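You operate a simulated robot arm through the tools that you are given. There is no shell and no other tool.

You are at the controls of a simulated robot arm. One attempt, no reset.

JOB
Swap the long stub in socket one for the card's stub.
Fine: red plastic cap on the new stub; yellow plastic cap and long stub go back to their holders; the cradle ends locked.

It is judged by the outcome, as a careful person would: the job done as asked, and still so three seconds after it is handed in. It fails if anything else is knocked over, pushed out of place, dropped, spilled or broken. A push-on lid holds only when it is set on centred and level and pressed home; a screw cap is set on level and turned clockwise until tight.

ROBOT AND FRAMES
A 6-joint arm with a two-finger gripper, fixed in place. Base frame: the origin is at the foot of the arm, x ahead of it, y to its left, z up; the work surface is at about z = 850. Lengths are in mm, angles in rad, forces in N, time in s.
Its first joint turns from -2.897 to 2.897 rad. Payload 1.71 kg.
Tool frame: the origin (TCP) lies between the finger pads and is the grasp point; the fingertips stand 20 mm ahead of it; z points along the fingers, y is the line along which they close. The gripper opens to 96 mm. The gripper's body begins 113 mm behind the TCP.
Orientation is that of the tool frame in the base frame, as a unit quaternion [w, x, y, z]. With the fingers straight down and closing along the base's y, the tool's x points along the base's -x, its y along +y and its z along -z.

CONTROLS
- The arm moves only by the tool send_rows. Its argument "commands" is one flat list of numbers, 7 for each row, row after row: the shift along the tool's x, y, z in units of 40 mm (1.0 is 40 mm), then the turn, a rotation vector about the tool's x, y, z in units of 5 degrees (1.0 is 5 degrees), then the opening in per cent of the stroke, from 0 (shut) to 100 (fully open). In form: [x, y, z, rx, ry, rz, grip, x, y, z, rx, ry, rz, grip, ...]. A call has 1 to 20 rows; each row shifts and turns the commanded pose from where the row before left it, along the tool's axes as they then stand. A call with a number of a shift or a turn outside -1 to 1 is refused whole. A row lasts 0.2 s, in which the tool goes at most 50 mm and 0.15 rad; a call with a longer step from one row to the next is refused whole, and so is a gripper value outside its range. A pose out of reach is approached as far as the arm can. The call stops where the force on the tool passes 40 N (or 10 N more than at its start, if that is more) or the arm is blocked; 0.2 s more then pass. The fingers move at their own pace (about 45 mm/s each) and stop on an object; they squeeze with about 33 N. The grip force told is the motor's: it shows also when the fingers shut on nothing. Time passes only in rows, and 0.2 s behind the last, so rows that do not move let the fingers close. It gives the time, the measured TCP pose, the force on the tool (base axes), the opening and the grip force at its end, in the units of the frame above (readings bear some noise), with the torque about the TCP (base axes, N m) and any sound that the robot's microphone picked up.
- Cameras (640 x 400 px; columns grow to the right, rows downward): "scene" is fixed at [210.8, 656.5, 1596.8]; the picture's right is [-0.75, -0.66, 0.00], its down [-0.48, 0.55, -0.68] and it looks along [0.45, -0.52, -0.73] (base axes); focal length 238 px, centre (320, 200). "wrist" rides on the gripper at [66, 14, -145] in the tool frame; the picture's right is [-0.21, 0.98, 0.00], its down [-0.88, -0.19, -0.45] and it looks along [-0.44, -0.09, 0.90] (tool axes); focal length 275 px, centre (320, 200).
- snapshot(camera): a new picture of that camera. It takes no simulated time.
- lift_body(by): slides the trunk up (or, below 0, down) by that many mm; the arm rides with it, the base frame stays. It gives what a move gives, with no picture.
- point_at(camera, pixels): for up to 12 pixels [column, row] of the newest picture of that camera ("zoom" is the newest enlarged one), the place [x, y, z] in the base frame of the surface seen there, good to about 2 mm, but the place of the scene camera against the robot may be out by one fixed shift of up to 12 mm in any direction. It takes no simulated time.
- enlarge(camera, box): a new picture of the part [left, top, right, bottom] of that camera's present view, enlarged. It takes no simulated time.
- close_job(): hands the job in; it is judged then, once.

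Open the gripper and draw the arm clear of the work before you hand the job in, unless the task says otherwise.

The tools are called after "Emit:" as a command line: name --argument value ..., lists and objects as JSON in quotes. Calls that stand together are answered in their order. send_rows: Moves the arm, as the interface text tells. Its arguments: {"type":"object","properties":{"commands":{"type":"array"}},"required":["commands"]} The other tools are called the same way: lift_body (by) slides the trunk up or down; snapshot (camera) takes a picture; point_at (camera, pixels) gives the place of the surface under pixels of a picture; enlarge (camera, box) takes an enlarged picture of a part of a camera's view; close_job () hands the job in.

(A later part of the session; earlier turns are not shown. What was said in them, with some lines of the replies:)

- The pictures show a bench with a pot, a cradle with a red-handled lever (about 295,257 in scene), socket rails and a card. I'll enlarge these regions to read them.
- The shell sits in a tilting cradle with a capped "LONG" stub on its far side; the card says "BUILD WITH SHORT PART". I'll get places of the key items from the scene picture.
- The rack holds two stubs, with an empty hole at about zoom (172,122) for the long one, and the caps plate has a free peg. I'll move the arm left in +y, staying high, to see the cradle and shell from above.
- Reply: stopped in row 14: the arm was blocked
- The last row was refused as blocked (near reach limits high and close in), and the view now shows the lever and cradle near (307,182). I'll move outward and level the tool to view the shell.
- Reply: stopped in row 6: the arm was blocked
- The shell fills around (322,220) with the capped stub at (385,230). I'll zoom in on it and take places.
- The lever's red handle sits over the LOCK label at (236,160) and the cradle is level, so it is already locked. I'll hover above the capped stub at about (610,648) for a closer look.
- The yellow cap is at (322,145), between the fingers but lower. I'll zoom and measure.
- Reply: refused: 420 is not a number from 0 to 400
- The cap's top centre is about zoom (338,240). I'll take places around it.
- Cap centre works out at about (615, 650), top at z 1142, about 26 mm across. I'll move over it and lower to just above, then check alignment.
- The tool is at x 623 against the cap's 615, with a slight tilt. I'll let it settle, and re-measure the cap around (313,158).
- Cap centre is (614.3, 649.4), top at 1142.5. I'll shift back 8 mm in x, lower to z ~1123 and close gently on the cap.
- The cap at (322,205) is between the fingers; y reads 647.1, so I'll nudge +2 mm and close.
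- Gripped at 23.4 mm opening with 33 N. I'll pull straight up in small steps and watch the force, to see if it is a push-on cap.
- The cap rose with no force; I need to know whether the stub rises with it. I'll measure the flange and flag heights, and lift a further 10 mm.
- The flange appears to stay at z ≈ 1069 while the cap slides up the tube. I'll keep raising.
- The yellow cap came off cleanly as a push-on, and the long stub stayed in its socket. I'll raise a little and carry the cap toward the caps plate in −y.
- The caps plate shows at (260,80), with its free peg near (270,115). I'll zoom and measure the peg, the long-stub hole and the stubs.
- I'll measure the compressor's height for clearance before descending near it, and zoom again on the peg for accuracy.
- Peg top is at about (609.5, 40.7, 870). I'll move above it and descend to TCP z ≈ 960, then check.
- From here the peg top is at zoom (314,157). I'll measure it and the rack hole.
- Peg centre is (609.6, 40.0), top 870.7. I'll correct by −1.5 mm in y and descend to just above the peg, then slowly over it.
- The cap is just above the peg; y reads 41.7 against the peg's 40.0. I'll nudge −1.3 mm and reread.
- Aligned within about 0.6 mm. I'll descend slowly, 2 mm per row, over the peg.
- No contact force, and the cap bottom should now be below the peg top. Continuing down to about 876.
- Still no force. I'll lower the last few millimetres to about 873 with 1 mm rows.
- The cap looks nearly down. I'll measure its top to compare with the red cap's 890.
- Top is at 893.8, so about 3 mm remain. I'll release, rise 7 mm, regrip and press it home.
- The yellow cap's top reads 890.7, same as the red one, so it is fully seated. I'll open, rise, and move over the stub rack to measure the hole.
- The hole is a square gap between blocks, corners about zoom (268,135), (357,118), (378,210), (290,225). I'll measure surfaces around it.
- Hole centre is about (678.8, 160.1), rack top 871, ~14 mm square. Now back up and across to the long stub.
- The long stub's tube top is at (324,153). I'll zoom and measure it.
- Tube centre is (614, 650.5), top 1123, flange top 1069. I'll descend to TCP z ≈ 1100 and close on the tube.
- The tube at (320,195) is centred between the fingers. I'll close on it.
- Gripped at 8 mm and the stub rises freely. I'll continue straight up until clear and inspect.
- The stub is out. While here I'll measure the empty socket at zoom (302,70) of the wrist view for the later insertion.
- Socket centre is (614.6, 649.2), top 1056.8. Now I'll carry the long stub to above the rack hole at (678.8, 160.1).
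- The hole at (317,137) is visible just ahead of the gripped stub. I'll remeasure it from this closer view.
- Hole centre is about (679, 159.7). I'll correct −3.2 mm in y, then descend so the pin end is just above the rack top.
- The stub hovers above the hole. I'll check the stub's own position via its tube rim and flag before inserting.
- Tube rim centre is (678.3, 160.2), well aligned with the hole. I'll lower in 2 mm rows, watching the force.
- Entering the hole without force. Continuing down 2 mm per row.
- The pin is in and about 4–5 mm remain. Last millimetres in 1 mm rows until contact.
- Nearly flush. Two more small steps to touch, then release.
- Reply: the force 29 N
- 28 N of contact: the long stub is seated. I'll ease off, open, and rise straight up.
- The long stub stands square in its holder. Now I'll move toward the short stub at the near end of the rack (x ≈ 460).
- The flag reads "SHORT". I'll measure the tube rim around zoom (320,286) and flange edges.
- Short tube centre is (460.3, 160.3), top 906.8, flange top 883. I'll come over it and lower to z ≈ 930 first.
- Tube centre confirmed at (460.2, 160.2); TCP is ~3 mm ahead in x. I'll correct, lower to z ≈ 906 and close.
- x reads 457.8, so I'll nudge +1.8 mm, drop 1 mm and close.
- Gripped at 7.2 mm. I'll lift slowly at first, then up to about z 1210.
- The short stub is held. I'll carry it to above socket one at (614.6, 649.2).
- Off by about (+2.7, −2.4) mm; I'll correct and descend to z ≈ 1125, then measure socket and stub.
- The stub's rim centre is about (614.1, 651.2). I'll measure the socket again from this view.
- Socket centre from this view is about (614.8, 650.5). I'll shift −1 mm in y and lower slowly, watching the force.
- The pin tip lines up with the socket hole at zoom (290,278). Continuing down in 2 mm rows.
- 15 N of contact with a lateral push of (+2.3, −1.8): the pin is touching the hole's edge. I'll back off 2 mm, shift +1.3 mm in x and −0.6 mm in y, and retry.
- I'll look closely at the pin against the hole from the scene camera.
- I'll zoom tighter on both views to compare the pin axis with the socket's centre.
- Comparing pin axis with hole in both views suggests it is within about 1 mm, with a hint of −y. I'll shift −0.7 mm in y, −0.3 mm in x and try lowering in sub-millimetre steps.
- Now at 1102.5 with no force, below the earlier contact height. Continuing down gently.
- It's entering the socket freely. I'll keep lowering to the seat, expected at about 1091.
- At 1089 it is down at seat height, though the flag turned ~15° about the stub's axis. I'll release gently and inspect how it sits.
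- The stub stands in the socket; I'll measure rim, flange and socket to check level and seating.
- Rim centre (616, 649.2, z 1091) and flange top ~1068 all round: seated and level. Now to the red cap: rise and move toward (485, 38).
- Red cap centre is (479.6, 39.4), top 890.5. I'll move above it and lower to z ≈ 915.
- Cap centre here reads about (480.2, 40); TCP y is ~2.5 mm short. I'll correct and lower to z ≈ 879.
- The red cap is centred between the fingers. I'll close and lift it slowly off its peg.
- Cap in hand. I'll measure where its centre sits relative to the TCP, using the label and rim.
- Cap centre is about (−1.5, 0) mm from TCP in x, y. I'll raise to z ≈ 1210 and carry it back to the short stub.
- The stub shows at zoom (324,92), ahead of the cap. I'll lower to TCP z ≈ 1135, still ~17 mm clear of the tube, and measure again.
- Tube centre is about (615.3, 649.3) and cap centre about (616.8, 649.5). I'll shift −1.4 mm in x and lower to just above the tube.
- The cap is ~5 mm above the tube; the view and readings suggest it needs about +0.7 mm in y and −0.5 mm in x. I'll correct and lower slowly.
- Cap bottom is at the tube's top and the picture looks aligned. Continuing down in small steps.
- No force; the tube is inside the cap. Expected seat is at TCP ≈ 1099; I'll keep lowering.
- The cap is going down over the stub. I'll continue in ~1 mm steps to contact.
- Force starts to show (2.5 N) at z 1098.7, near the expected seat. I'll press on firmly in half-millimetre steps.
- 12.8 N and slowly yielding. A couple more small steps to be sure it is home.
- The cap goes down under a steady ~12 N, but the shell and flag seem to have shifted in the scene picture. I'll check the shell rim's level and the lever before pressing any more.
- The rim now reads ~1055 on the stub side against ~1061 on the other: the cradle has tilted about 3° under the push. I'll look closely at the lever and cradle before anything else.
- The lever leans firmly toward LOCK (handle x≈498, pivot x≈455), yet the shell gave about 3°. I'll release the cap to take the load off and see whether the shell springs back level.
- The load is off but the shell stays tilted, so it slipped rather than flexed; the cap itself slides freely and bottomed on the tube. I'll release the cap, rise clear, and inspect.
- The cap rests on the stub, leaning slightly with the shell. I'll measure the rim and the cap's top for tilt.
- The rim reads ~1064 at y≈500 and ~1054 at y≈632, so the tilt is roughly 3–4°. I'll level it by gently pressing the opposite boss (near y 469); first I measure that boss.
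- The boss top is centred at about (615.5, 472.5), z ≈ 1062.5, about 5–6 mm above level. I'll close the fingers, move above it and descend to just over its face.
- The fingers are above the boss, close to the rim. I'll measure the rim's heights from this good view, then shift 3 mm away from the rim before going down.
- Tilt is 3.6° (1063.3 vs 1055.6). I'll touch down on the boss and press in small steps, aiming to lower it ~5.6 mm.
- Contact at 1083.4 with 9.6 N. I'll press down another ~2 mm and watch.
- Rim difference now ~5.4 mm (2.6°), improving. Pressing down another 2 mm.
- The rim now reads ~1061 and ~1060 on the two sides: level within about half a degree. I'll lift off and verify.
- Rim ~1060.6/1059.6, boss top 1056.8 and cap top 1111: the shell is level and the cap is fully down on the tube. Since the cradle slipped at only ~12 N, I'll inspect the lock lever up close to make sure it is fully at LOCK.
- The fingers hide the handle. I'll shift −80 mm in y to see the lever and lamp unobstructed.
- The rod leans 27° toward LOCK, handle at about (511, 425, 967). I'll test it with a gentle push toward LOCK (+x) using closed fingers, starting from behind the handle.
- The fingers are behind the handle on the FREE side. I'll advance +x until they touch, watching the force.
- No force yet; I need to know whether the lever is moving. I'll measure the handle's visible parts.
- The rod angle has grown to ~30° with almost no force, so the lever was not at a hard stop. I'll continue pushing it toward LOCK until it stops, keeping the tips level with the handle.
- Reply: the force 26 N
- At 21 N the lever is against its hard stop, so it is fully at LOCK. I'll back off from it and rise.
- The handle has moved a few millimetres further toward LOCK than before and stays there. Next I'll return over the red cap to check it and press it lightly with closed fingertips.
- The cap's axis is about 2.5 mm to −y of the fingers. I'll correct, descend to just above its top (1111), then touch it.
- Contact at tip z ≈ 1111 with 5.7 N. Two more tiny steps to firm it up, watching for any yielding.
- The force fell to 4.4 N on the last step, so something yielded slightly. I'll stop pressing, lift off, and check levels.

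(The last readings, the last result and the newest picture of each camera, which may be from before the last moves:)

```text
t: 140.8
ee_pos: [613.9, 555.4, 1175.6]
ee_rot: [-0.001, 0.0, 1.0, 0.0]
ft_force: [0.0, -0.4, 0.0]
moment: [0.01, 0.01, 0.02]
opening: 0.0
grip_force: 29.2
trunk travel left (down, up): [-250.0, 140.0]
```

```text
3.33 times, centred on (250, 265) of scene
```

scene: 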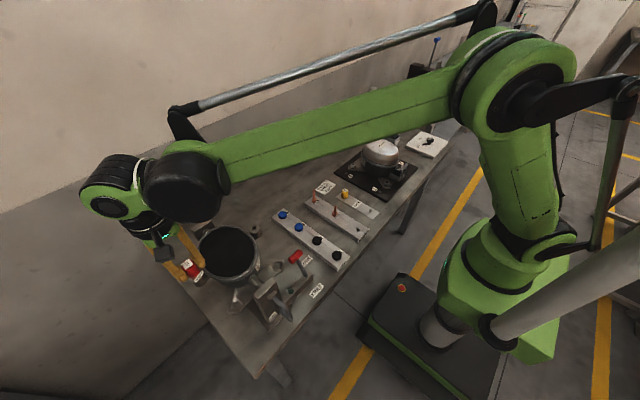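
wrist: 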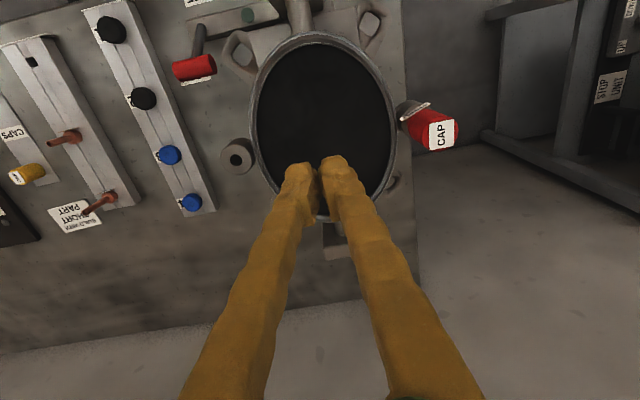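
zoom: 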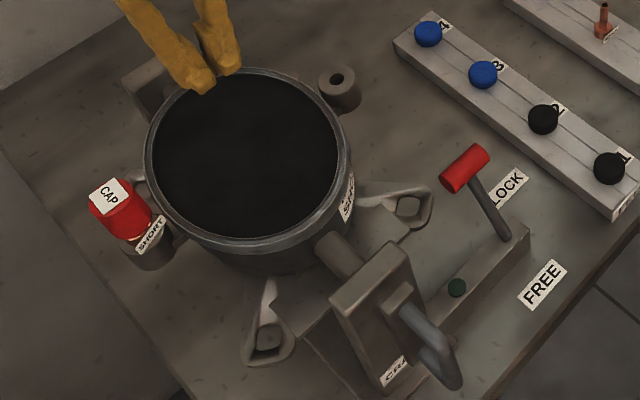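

The stub side is low again by ~4 mm across the rim (≈1.9°) although I pressed only ~6 N. I need to know if it's creeping by itself: I'll wait 4 s and re-measure the same points.

Emit:
send_rows --commands '[0, 0, 0, 0, 0, 0, 0, 0, 0, 0, 0, 0, 0, 0, 0, 0, 0, 0, 0, 0, 0, 0, 0, 0, 0, 0, 0, 0, 0, 0, 0, 0, 0, 0, 0, 0, 0, 0, 0, 0, 0, 0, 0, 0, 0, 0, 0, 0, 0, 0, 0, 0, 0, 0, 0, 0, 0, 0, 0, 0, 0, 0, 0, 0, 0, 0, 0, 0, 0, 0, 0, 0, 0, 0, 0, 0, 0, 0, 0, 0, 0, 0, 0, 0, 0, 0, 0, 0, 0, 0, 0, 0, 0, 0, 0, 0, 0, 0, 0, 0, 0, 0, 0, 0, 0, 0, 0, 0, 0, 0, 0, 0, 0, 0, 0, 0, 0, 0, 0, 0, 0, 0, 0, 0, 0, 0, 0, 0, 0, 0, 0, 0, 0, 0, 0, 0, 0, 0, 0, 0]'

Emit:
enlarge --camera "wrist" --box '[200, 20, 480, 200]'

Emit:
point_at --camera "zoom" --pixels '[[122, 205], [121, 235], [128, 170], [132, 280], [445, 240], [440, 190], [444, 270], [443, 215], [70, 330], [110, 310], [90, 280], [545, 255]]'

Emit:
enlarge --camera "scene" --box '[170, 205, 330, 325]'

```text
t: 145.0
ee_pos: [614.4, 555.8, 1174.6]
ee_rot: [0.0, 0.002, 1.0, 0.0]
ft_force: [0.5, -0.2, -0.6]
moment: [0.02, 0.0, 0.02]
opening: 0.0
grip_force: 29.2
trunk travel left (down, up): [-250.0, 140.0]
```

```text
2.22 times, centred on (340, 110) of wrist
```

zoom: 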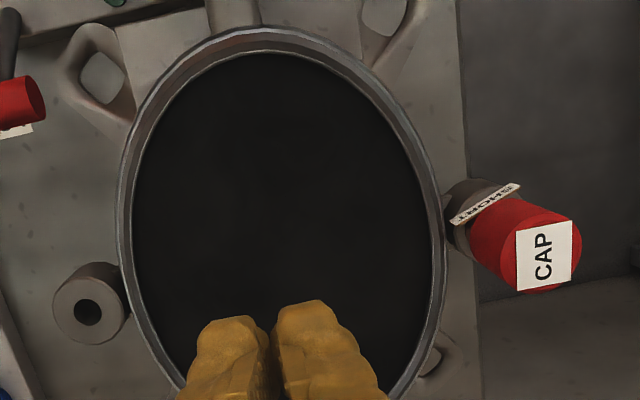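

```text
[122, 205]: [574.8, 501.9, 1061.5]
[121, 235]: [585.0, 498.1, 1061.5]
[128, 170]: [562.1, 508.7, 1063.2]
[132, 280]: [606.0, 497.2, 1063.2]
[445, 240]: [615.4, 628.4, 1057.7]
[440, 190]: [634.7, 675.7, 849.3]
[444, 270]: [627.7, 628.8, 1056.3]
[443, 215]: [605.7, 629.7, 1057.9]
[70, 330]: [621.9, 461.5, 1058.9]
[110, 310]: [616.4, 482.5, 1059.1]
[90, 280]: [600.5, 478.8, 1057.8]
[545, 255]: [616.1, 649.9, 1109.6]
```

```text
3.33 times, centred on (250, 265) of scene
```

zoom: 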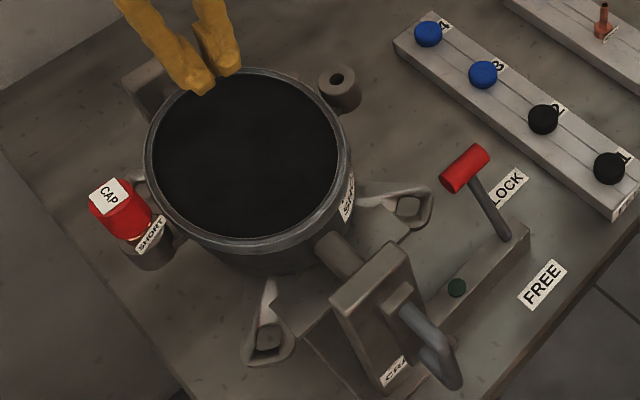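

No further creep in 4 s, so it is static but ~1.5–2° low on the stub side. I'll re-level by pressing the opposite boss again, then double-check the lever. First over the boss.

Emit:
send_rows --commands '[0, -0.7, 0, 0, 0, 0, 0, 0, -0.7, 0, 0, 0, 0, 0, 0, -0.72, 0, 0, 0, 0, 0, 0, 0, 0.8, 0, 0, 0, 0, 0, 0, 0.8, 0, 0, 0, 0, 0, 0, 0.5, 0, 0, 0, 0, 0, 0, 0.1, 0, 0, 0, 0, 0, 0, 0, 0, 0, 0, 0]'

Emit:
snapshot --camera "wrist"

Emit:
enlarge --camera "wrist" --box '[330, 0, 640, 280]'

```text
t: 146.8
ee_pos: [613.6, 471.6, 1084.4]
ee_rot: [0.0, 0.001, 1.0, 0.0]
ft_force: [-0.1, 0.7, 0.9]
moment: [0.0, -0.01, 0.02]
opening: 0.4
grip_force: 29.6
trunk travel left (down, up): [-250.0, 140.0]
```

```text
taken
```

wrist: 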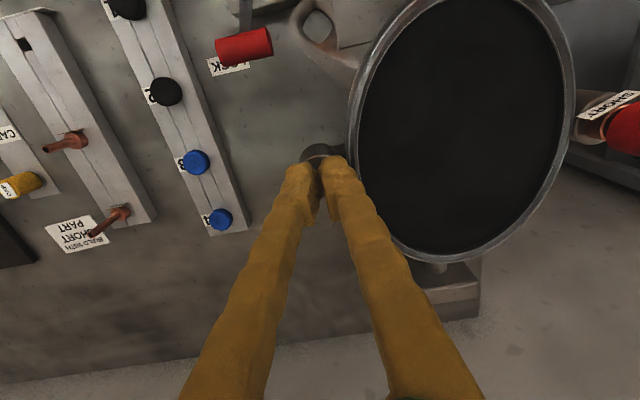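

```text
1.43 times, centred on (485, 140) of wrist
```

zoom: 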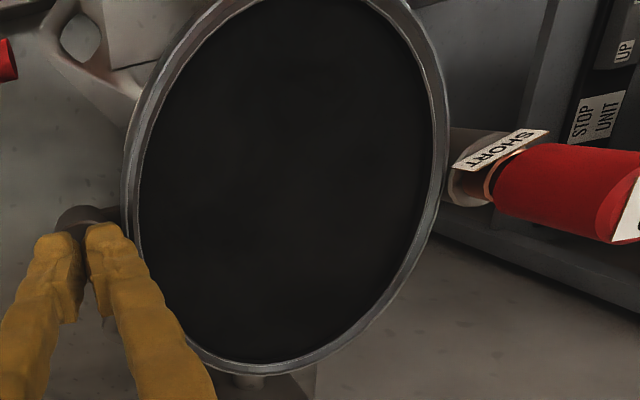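

Emit:
point_at --camera "zoom" --pixels '[[138, 140], [132, 190], [154, 90], [140, 250], [180, 45], [440, 130], [435, 180], [436, 90], [420, 230], [442, 110], [400, 20]]'

Emit:
send_rows --commands '[0, -0.03, 0.05, 0, 0, 0, 0, 0, 0, 0.025, 0, 0, 0, 0, 0, 0, 0, 0, 0, 0, 0]'

```text
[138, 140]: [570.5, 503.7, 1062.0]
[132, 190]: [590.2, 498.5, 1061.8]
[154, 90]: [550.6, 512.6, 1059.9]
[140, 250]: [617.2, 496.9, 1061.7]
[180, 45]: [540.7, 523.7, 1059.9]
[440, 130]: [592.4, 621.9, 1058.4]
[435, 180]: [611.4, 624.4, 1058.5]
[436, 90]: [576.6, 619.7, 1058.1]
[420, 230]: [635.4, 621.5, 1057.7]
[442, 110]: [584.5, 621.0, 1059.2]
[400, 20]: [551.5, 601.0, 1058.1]
```

```text
t: 147.6
ee_pos: [614.6, 470.5, 1081.6]
ee_rot: [0.0, 0.001, 1.0, 0.0]
ft_force: [0.1, 0.3, 0.8]
moment: [-0.03, 0.01, 0.02]
opening: 0.1
grip_force: 29.5
trunk travel left (down, up): [-250.0, 140.0]
```

Tilt is ~1.4°, so the boss needs about 2 mm. Lowering to contact and pressing gently.

Emit:
send_rows --commands '[0, 0, 0.02, 0, 0, 0, 0, 0, 0, 0.02, 0, 0, 0, 0, 0, 0, 0, 0, 0, 0, 0]'

Emit:
send_rows --commands '[0, 0, 0.02, 0, 0, 0, 0, 0, 0, 0.02, 0, 0, 0, 0, 0, 0, 0, 0, 0, 0, 0]'

```text
t: 148.4
ee_pos: [614.1, 470.5, 1082.6]
ee_rot: [-0.001, 0.002, 1.0, 0.0]
ft_force: [0.0, -0.4, -1.1]
moment: [-0.01, 0.01, -0.01]
opening: 0.1
grip_force: 29.5
trunk travel left (down, up): [-250.0, 140.0]
```

```text
t: 149.2
ee_pos: [613.7, 470.4, 1080.1]
ee_rot: [0.0, 0.001, 1.0, 0.0]
ft_force: [0.9, -0.3, 1.3]
moment: [-0.03, -0.01, 0.01]
opening: 0.0
grip_force: 29.2
trunk travel left (down, up): [-250.0, 140.0]
```

Emit:
send_rows --commands '[0, 0, 0.02, 0, 0, 0, 0, 0, 0, 0.02, 0, 0, 0, 0, 0, 0, 0, 0, 0, 0, 0]'

Emit:
send_rows --commands '[0, 0, 0.02, 0, 0, 0, 0, 0, 0, 0.015, 0, 0, 0, 0, 0, 0, 0, 0, 0, 0, 0]'

Emit:
enlarge --camera "wrist" --box '[330, 0, 640, 280]'

Emit:
point_at --camera "zoom" --pixels '[[138, 160], [134, 190], [154, 100], [140, 250], [185, 45], [450, 130], [447, 180], [447, 90], [430, 230], [452, 110], [415, 20]]'

```text
t: 150.0
ee_pos: [615.7, 469.0, 1078.3]
ee_rot: [0.0, 0.0, 1.0, 0.001]
ft_force: [1.7, -2.0, 8.5]
moment: [-0.08, -0.07, 0.07]
opening: 0.0
grip_force: 29.1
trunk travel left (down, up): [-250.0, 140.0]
```

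```text
t: 150.8
ee_pos: [614.5, 468.2, 1076.9]
ee_rot: [0.0, 0.001, 1.0, 0.0]
ft_force: [3.0, -5.0, 13.3]
moment: [-0.09, -0.1, 0.0]
opening: 5.9
grip_force: 29.4
trunk travel left (down, up): [-250.0, 140.0]
```

```text
1.43 times, centred on (485, 140) of wrist
```

zoom: 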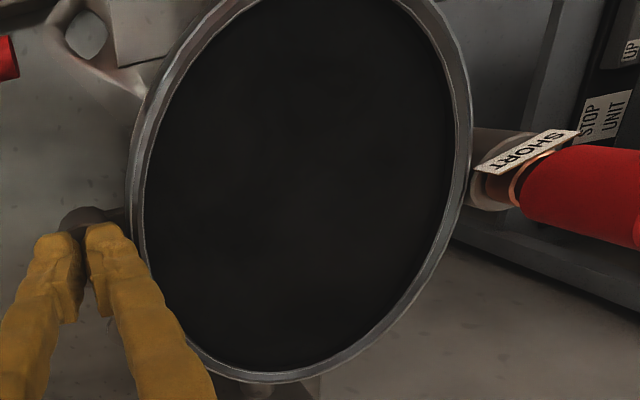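

```text
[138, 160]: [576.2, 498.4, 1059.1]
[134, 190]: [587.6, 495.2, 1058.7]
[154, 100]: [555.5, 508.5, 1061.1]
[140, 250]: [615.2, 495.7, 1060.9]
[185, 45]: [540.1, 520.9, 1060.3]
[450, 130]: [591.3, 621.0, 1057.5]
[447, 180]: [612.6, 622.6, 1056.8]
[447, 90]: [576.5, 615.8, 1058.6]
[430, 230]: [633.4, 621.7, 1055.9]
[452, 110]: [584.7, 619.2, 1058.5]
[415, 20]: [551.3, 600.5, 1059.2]
```

Emit:
point_at --camera "zoom" --pixels '[[135, 160], [132, 190], [150, 100], [138, 140], [463, 130], [459, 180], [461, 100], [455, 200], [465, 150], [445, 60]]'

```text
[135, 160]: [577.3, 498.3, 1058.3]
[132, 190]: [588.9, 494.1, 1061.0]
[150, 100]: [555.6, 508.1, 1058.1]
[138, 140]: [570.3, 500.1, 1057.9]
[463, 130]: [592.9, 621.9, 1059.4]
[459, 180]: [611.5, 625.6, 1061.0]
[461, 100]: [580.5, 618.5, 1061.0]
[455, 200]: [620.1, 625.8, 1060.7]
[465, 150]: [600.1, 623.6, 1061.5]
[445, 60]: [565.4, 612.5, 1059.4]
```

The rim is now level within noise (~1059.5 vs ~1060.5). Lifting off and measuring once more from the centre view.

Emit:
send_rows --commands '[0, 0, -0.1, 0, 0, 0, 0, 0, 0, -0.5, 0, 0, 0, 0, 0, 0, -0.8, 0, 0, 0, 0, 0, 0.5, -0.8, 0, 0, 0, 0, 0, 0.8, 0, 0, 0, 0, 0, 0, 0.8, 0, 0, 0, 0, 0, 0, 0, 0, 0, 0, 0, 0]'

Emit:
enlarge --camera "wrist" --box '[200, 20, 480, 200]'

Emit:
enlarge --camera "scene" --box '[170, 205, 330, 325]'

```text
t: 152.4
ee_pos: [616.5, 555.7, 1164.7]
ee_rot: [0.0, 0.0, 1.0, 0.0]
ft_force: [0.7, 0.2, -0.4]
moment: [-0.06, 0.03, 0.02]
opening: 0.1
grip_force: 29.3
trunk travel left (down, up): [-250.0, 140.0]
```

```text
2.22 times, centred on (340, 110) of wrist
```

zoom: 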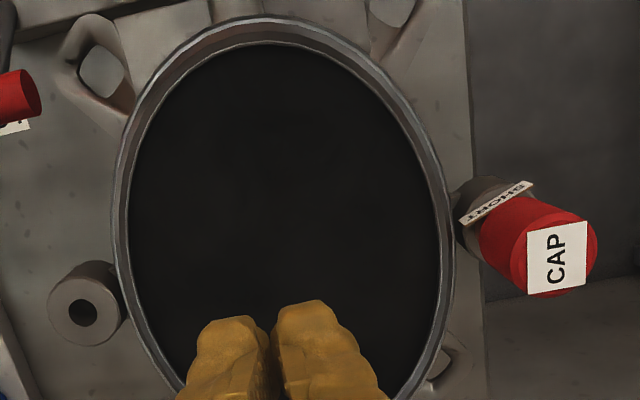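

```text
3.33 times, centred on (250, 265) of scene
```

zoom: 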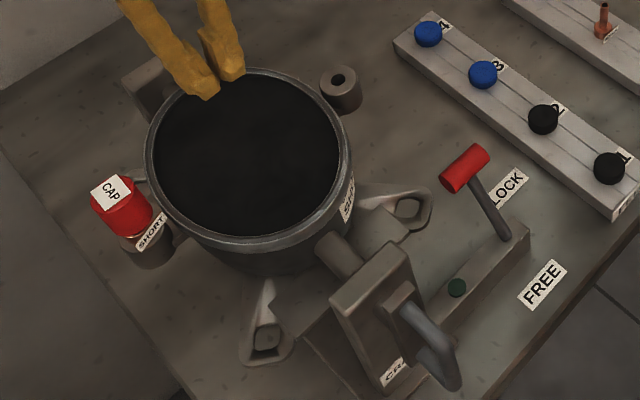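

The shell is back level and matches the starting picture (boss hole at the same pixel, 255.4, 228.7). I'll open the gripper and draw the arm up and back toward the starting pose.

Emit:
send_rows --commands '[0, 0, -0.7, 0, 0, 0, 20, 0, 0, -0.7, 0, 0, 0, 40, 0, 0, -0.7, 0, 0, 0, 60, 0, -0.7, -0.5, 0, 0, 0, 80, 0.2, -0.75, 0, 0, 0, 0, 100, 0.2, -0.75, 0, 0, 0, 0, 100, 0.2, -0.75, 0, 0, 0, 0, 100, 0.2, -0.75, 0, 0, 0, 0, 100, 0.2, -0.75, 0, 0, 0, 0, 100, 0.2, -0.75, 0, 0, 0, 0, 100, 0.2, -0.75, 0, 0, 0, 0, 100, 0.2, -0.75, 0, 0, 0, 0, 100, 0.2, -0.75, 0, 0, 0, 0, 100, 0.2, -0.75, 0, 0, 0, 0, 100, 0.2, -0.75, 0, 0, 0, 0, 100, 0.2, -0.75, 0, 0, 0, 0, 100, 0.2, -0.75, 0, 0, 0, 0, 100, 0.2, -0.75, 0, 0, 0, 0, 100, 0, -0.75, 0, 0, 0, 0, 100, 0, 0, 0, 0, 0, 0, 100]'

Emit:
snapshot --camera "scene"

Emit:
enlarge --camera "scene" --box '[170, 205, 330, 325]'

Emit:
enlarge --camera "scene" --box '[260, 170, 400, 270]'

Emit:
enlarge --camera "scene" --box '[175, 245, 225, 285]'

```text
t: 156.6
ee_pos: [503.5, 75.7, 1267.8]
ee_rot: [0.0, 0.0, 1.0, 0.0]
ft_force: [-0.3, 0.2, 0.0]
moment: [0.04, -0.02, 0.03]
opening: 95.5
grip_force: 0.1
trunk travel left (down, up): [-250.0, 140.0]
```

```text
taken
```

scene: 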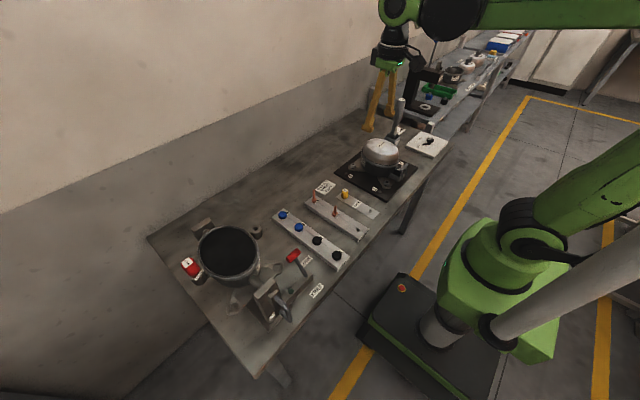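

```text
3.33 times, centred on (250, 265) of scene
```

zoom: 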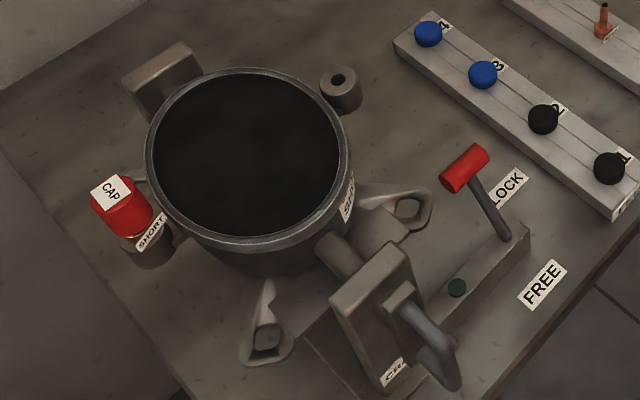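

```text
4.00 times, centred on (330, 220) of scene
```

zoom: 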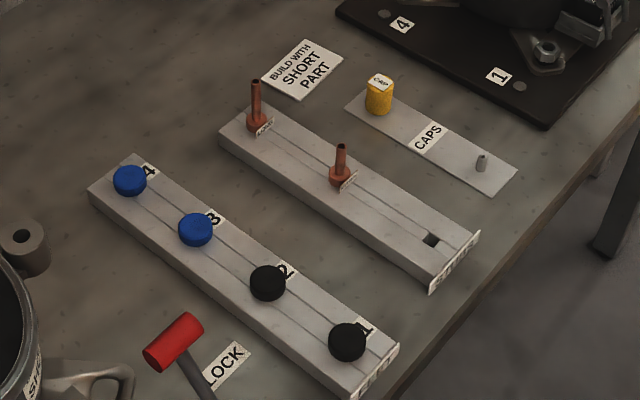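

```text
10.00 times, centred on (200, 265) of scene
```

zoom: 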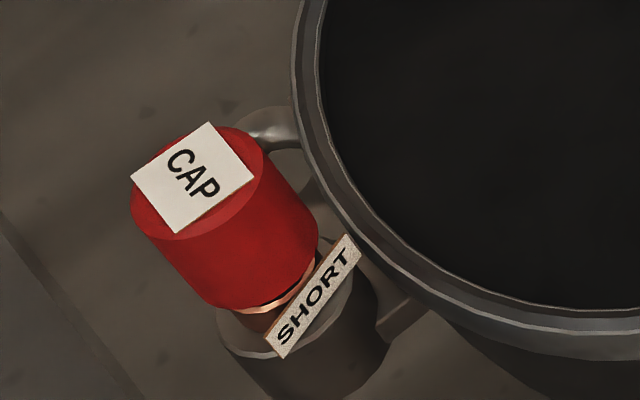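

All parts are in place. As a last check on the cradle's angle I'll repeat the two enlargements from the start and compare crank and rim pixels.

Emit:
enlarge --camera "scene" --box '[225, 250, 325, 330]'

Emit:
enlarge --camera "scene" --box '[165, 235, 245, 295]'

```text
5.00 times, centred on (275, 290) of scene
```

zoom: 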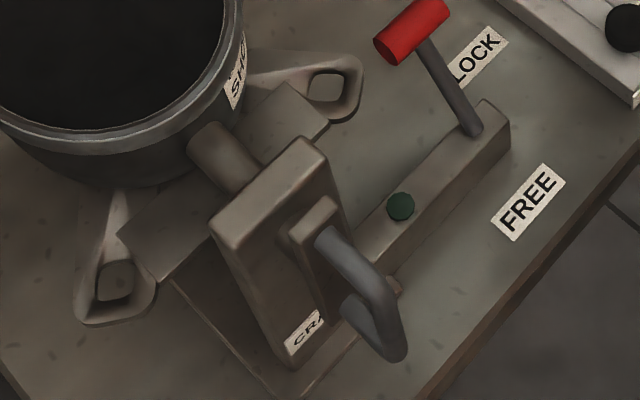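

```text
6.67 times, centred on (205, 265) of scene
```

zoom: 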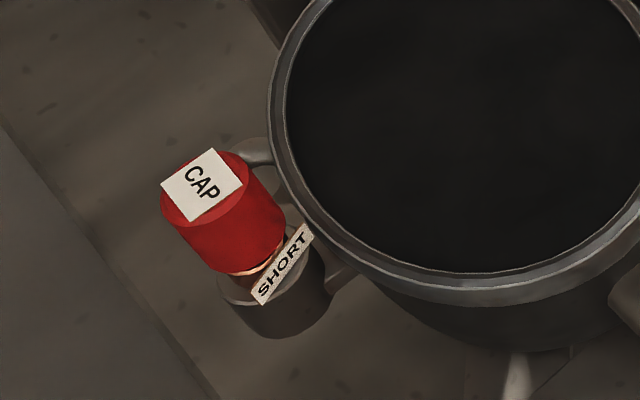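

The crank and rim sit at the same pixels as in the starting pictures. The short stub is capped in socket one, the long stub and yellow cap are in their holders, the lever is at LOCK and the arm is clear. Handing in.

Emit:
close_job

```text
The job is handed in.
```

I swapped the long stub in socket one for the short stub the card asked for, and handed the job in. I don't have the judge's result.

- **New stub:** the short stub is seated level in socket one. Its label turned about 15° around the stub's axis as it went in, and I left it that way.
- **Red cap:** it is fully down on the short stub, centred and level. It slides freely on the tube with no click, so I judged it home by its depth, which matches how the yellow cap sat before.
- **Returned parts:** the long stub is in its holder in the rack, and the yellow cap is on its peg on the caps plate.
- **Cradle:** pressing the red cap tilted the cradle about 3–4°, even though the lever was at LOCK. A second light press tilted it again by about 1.5–2°. Both times I pressed it back level, and in the last pictures its crank and rim sit where they started.
- **Lock lever:** I also pushed the lever about 7° further toward LOCK, until it resisted at about 21 N. The cradle still moved under that second press of about 6 N, so the lock may not hold rigidly. It stayed put over 4 seconds with no load.

The gripper is open and the arm is clear of the work.
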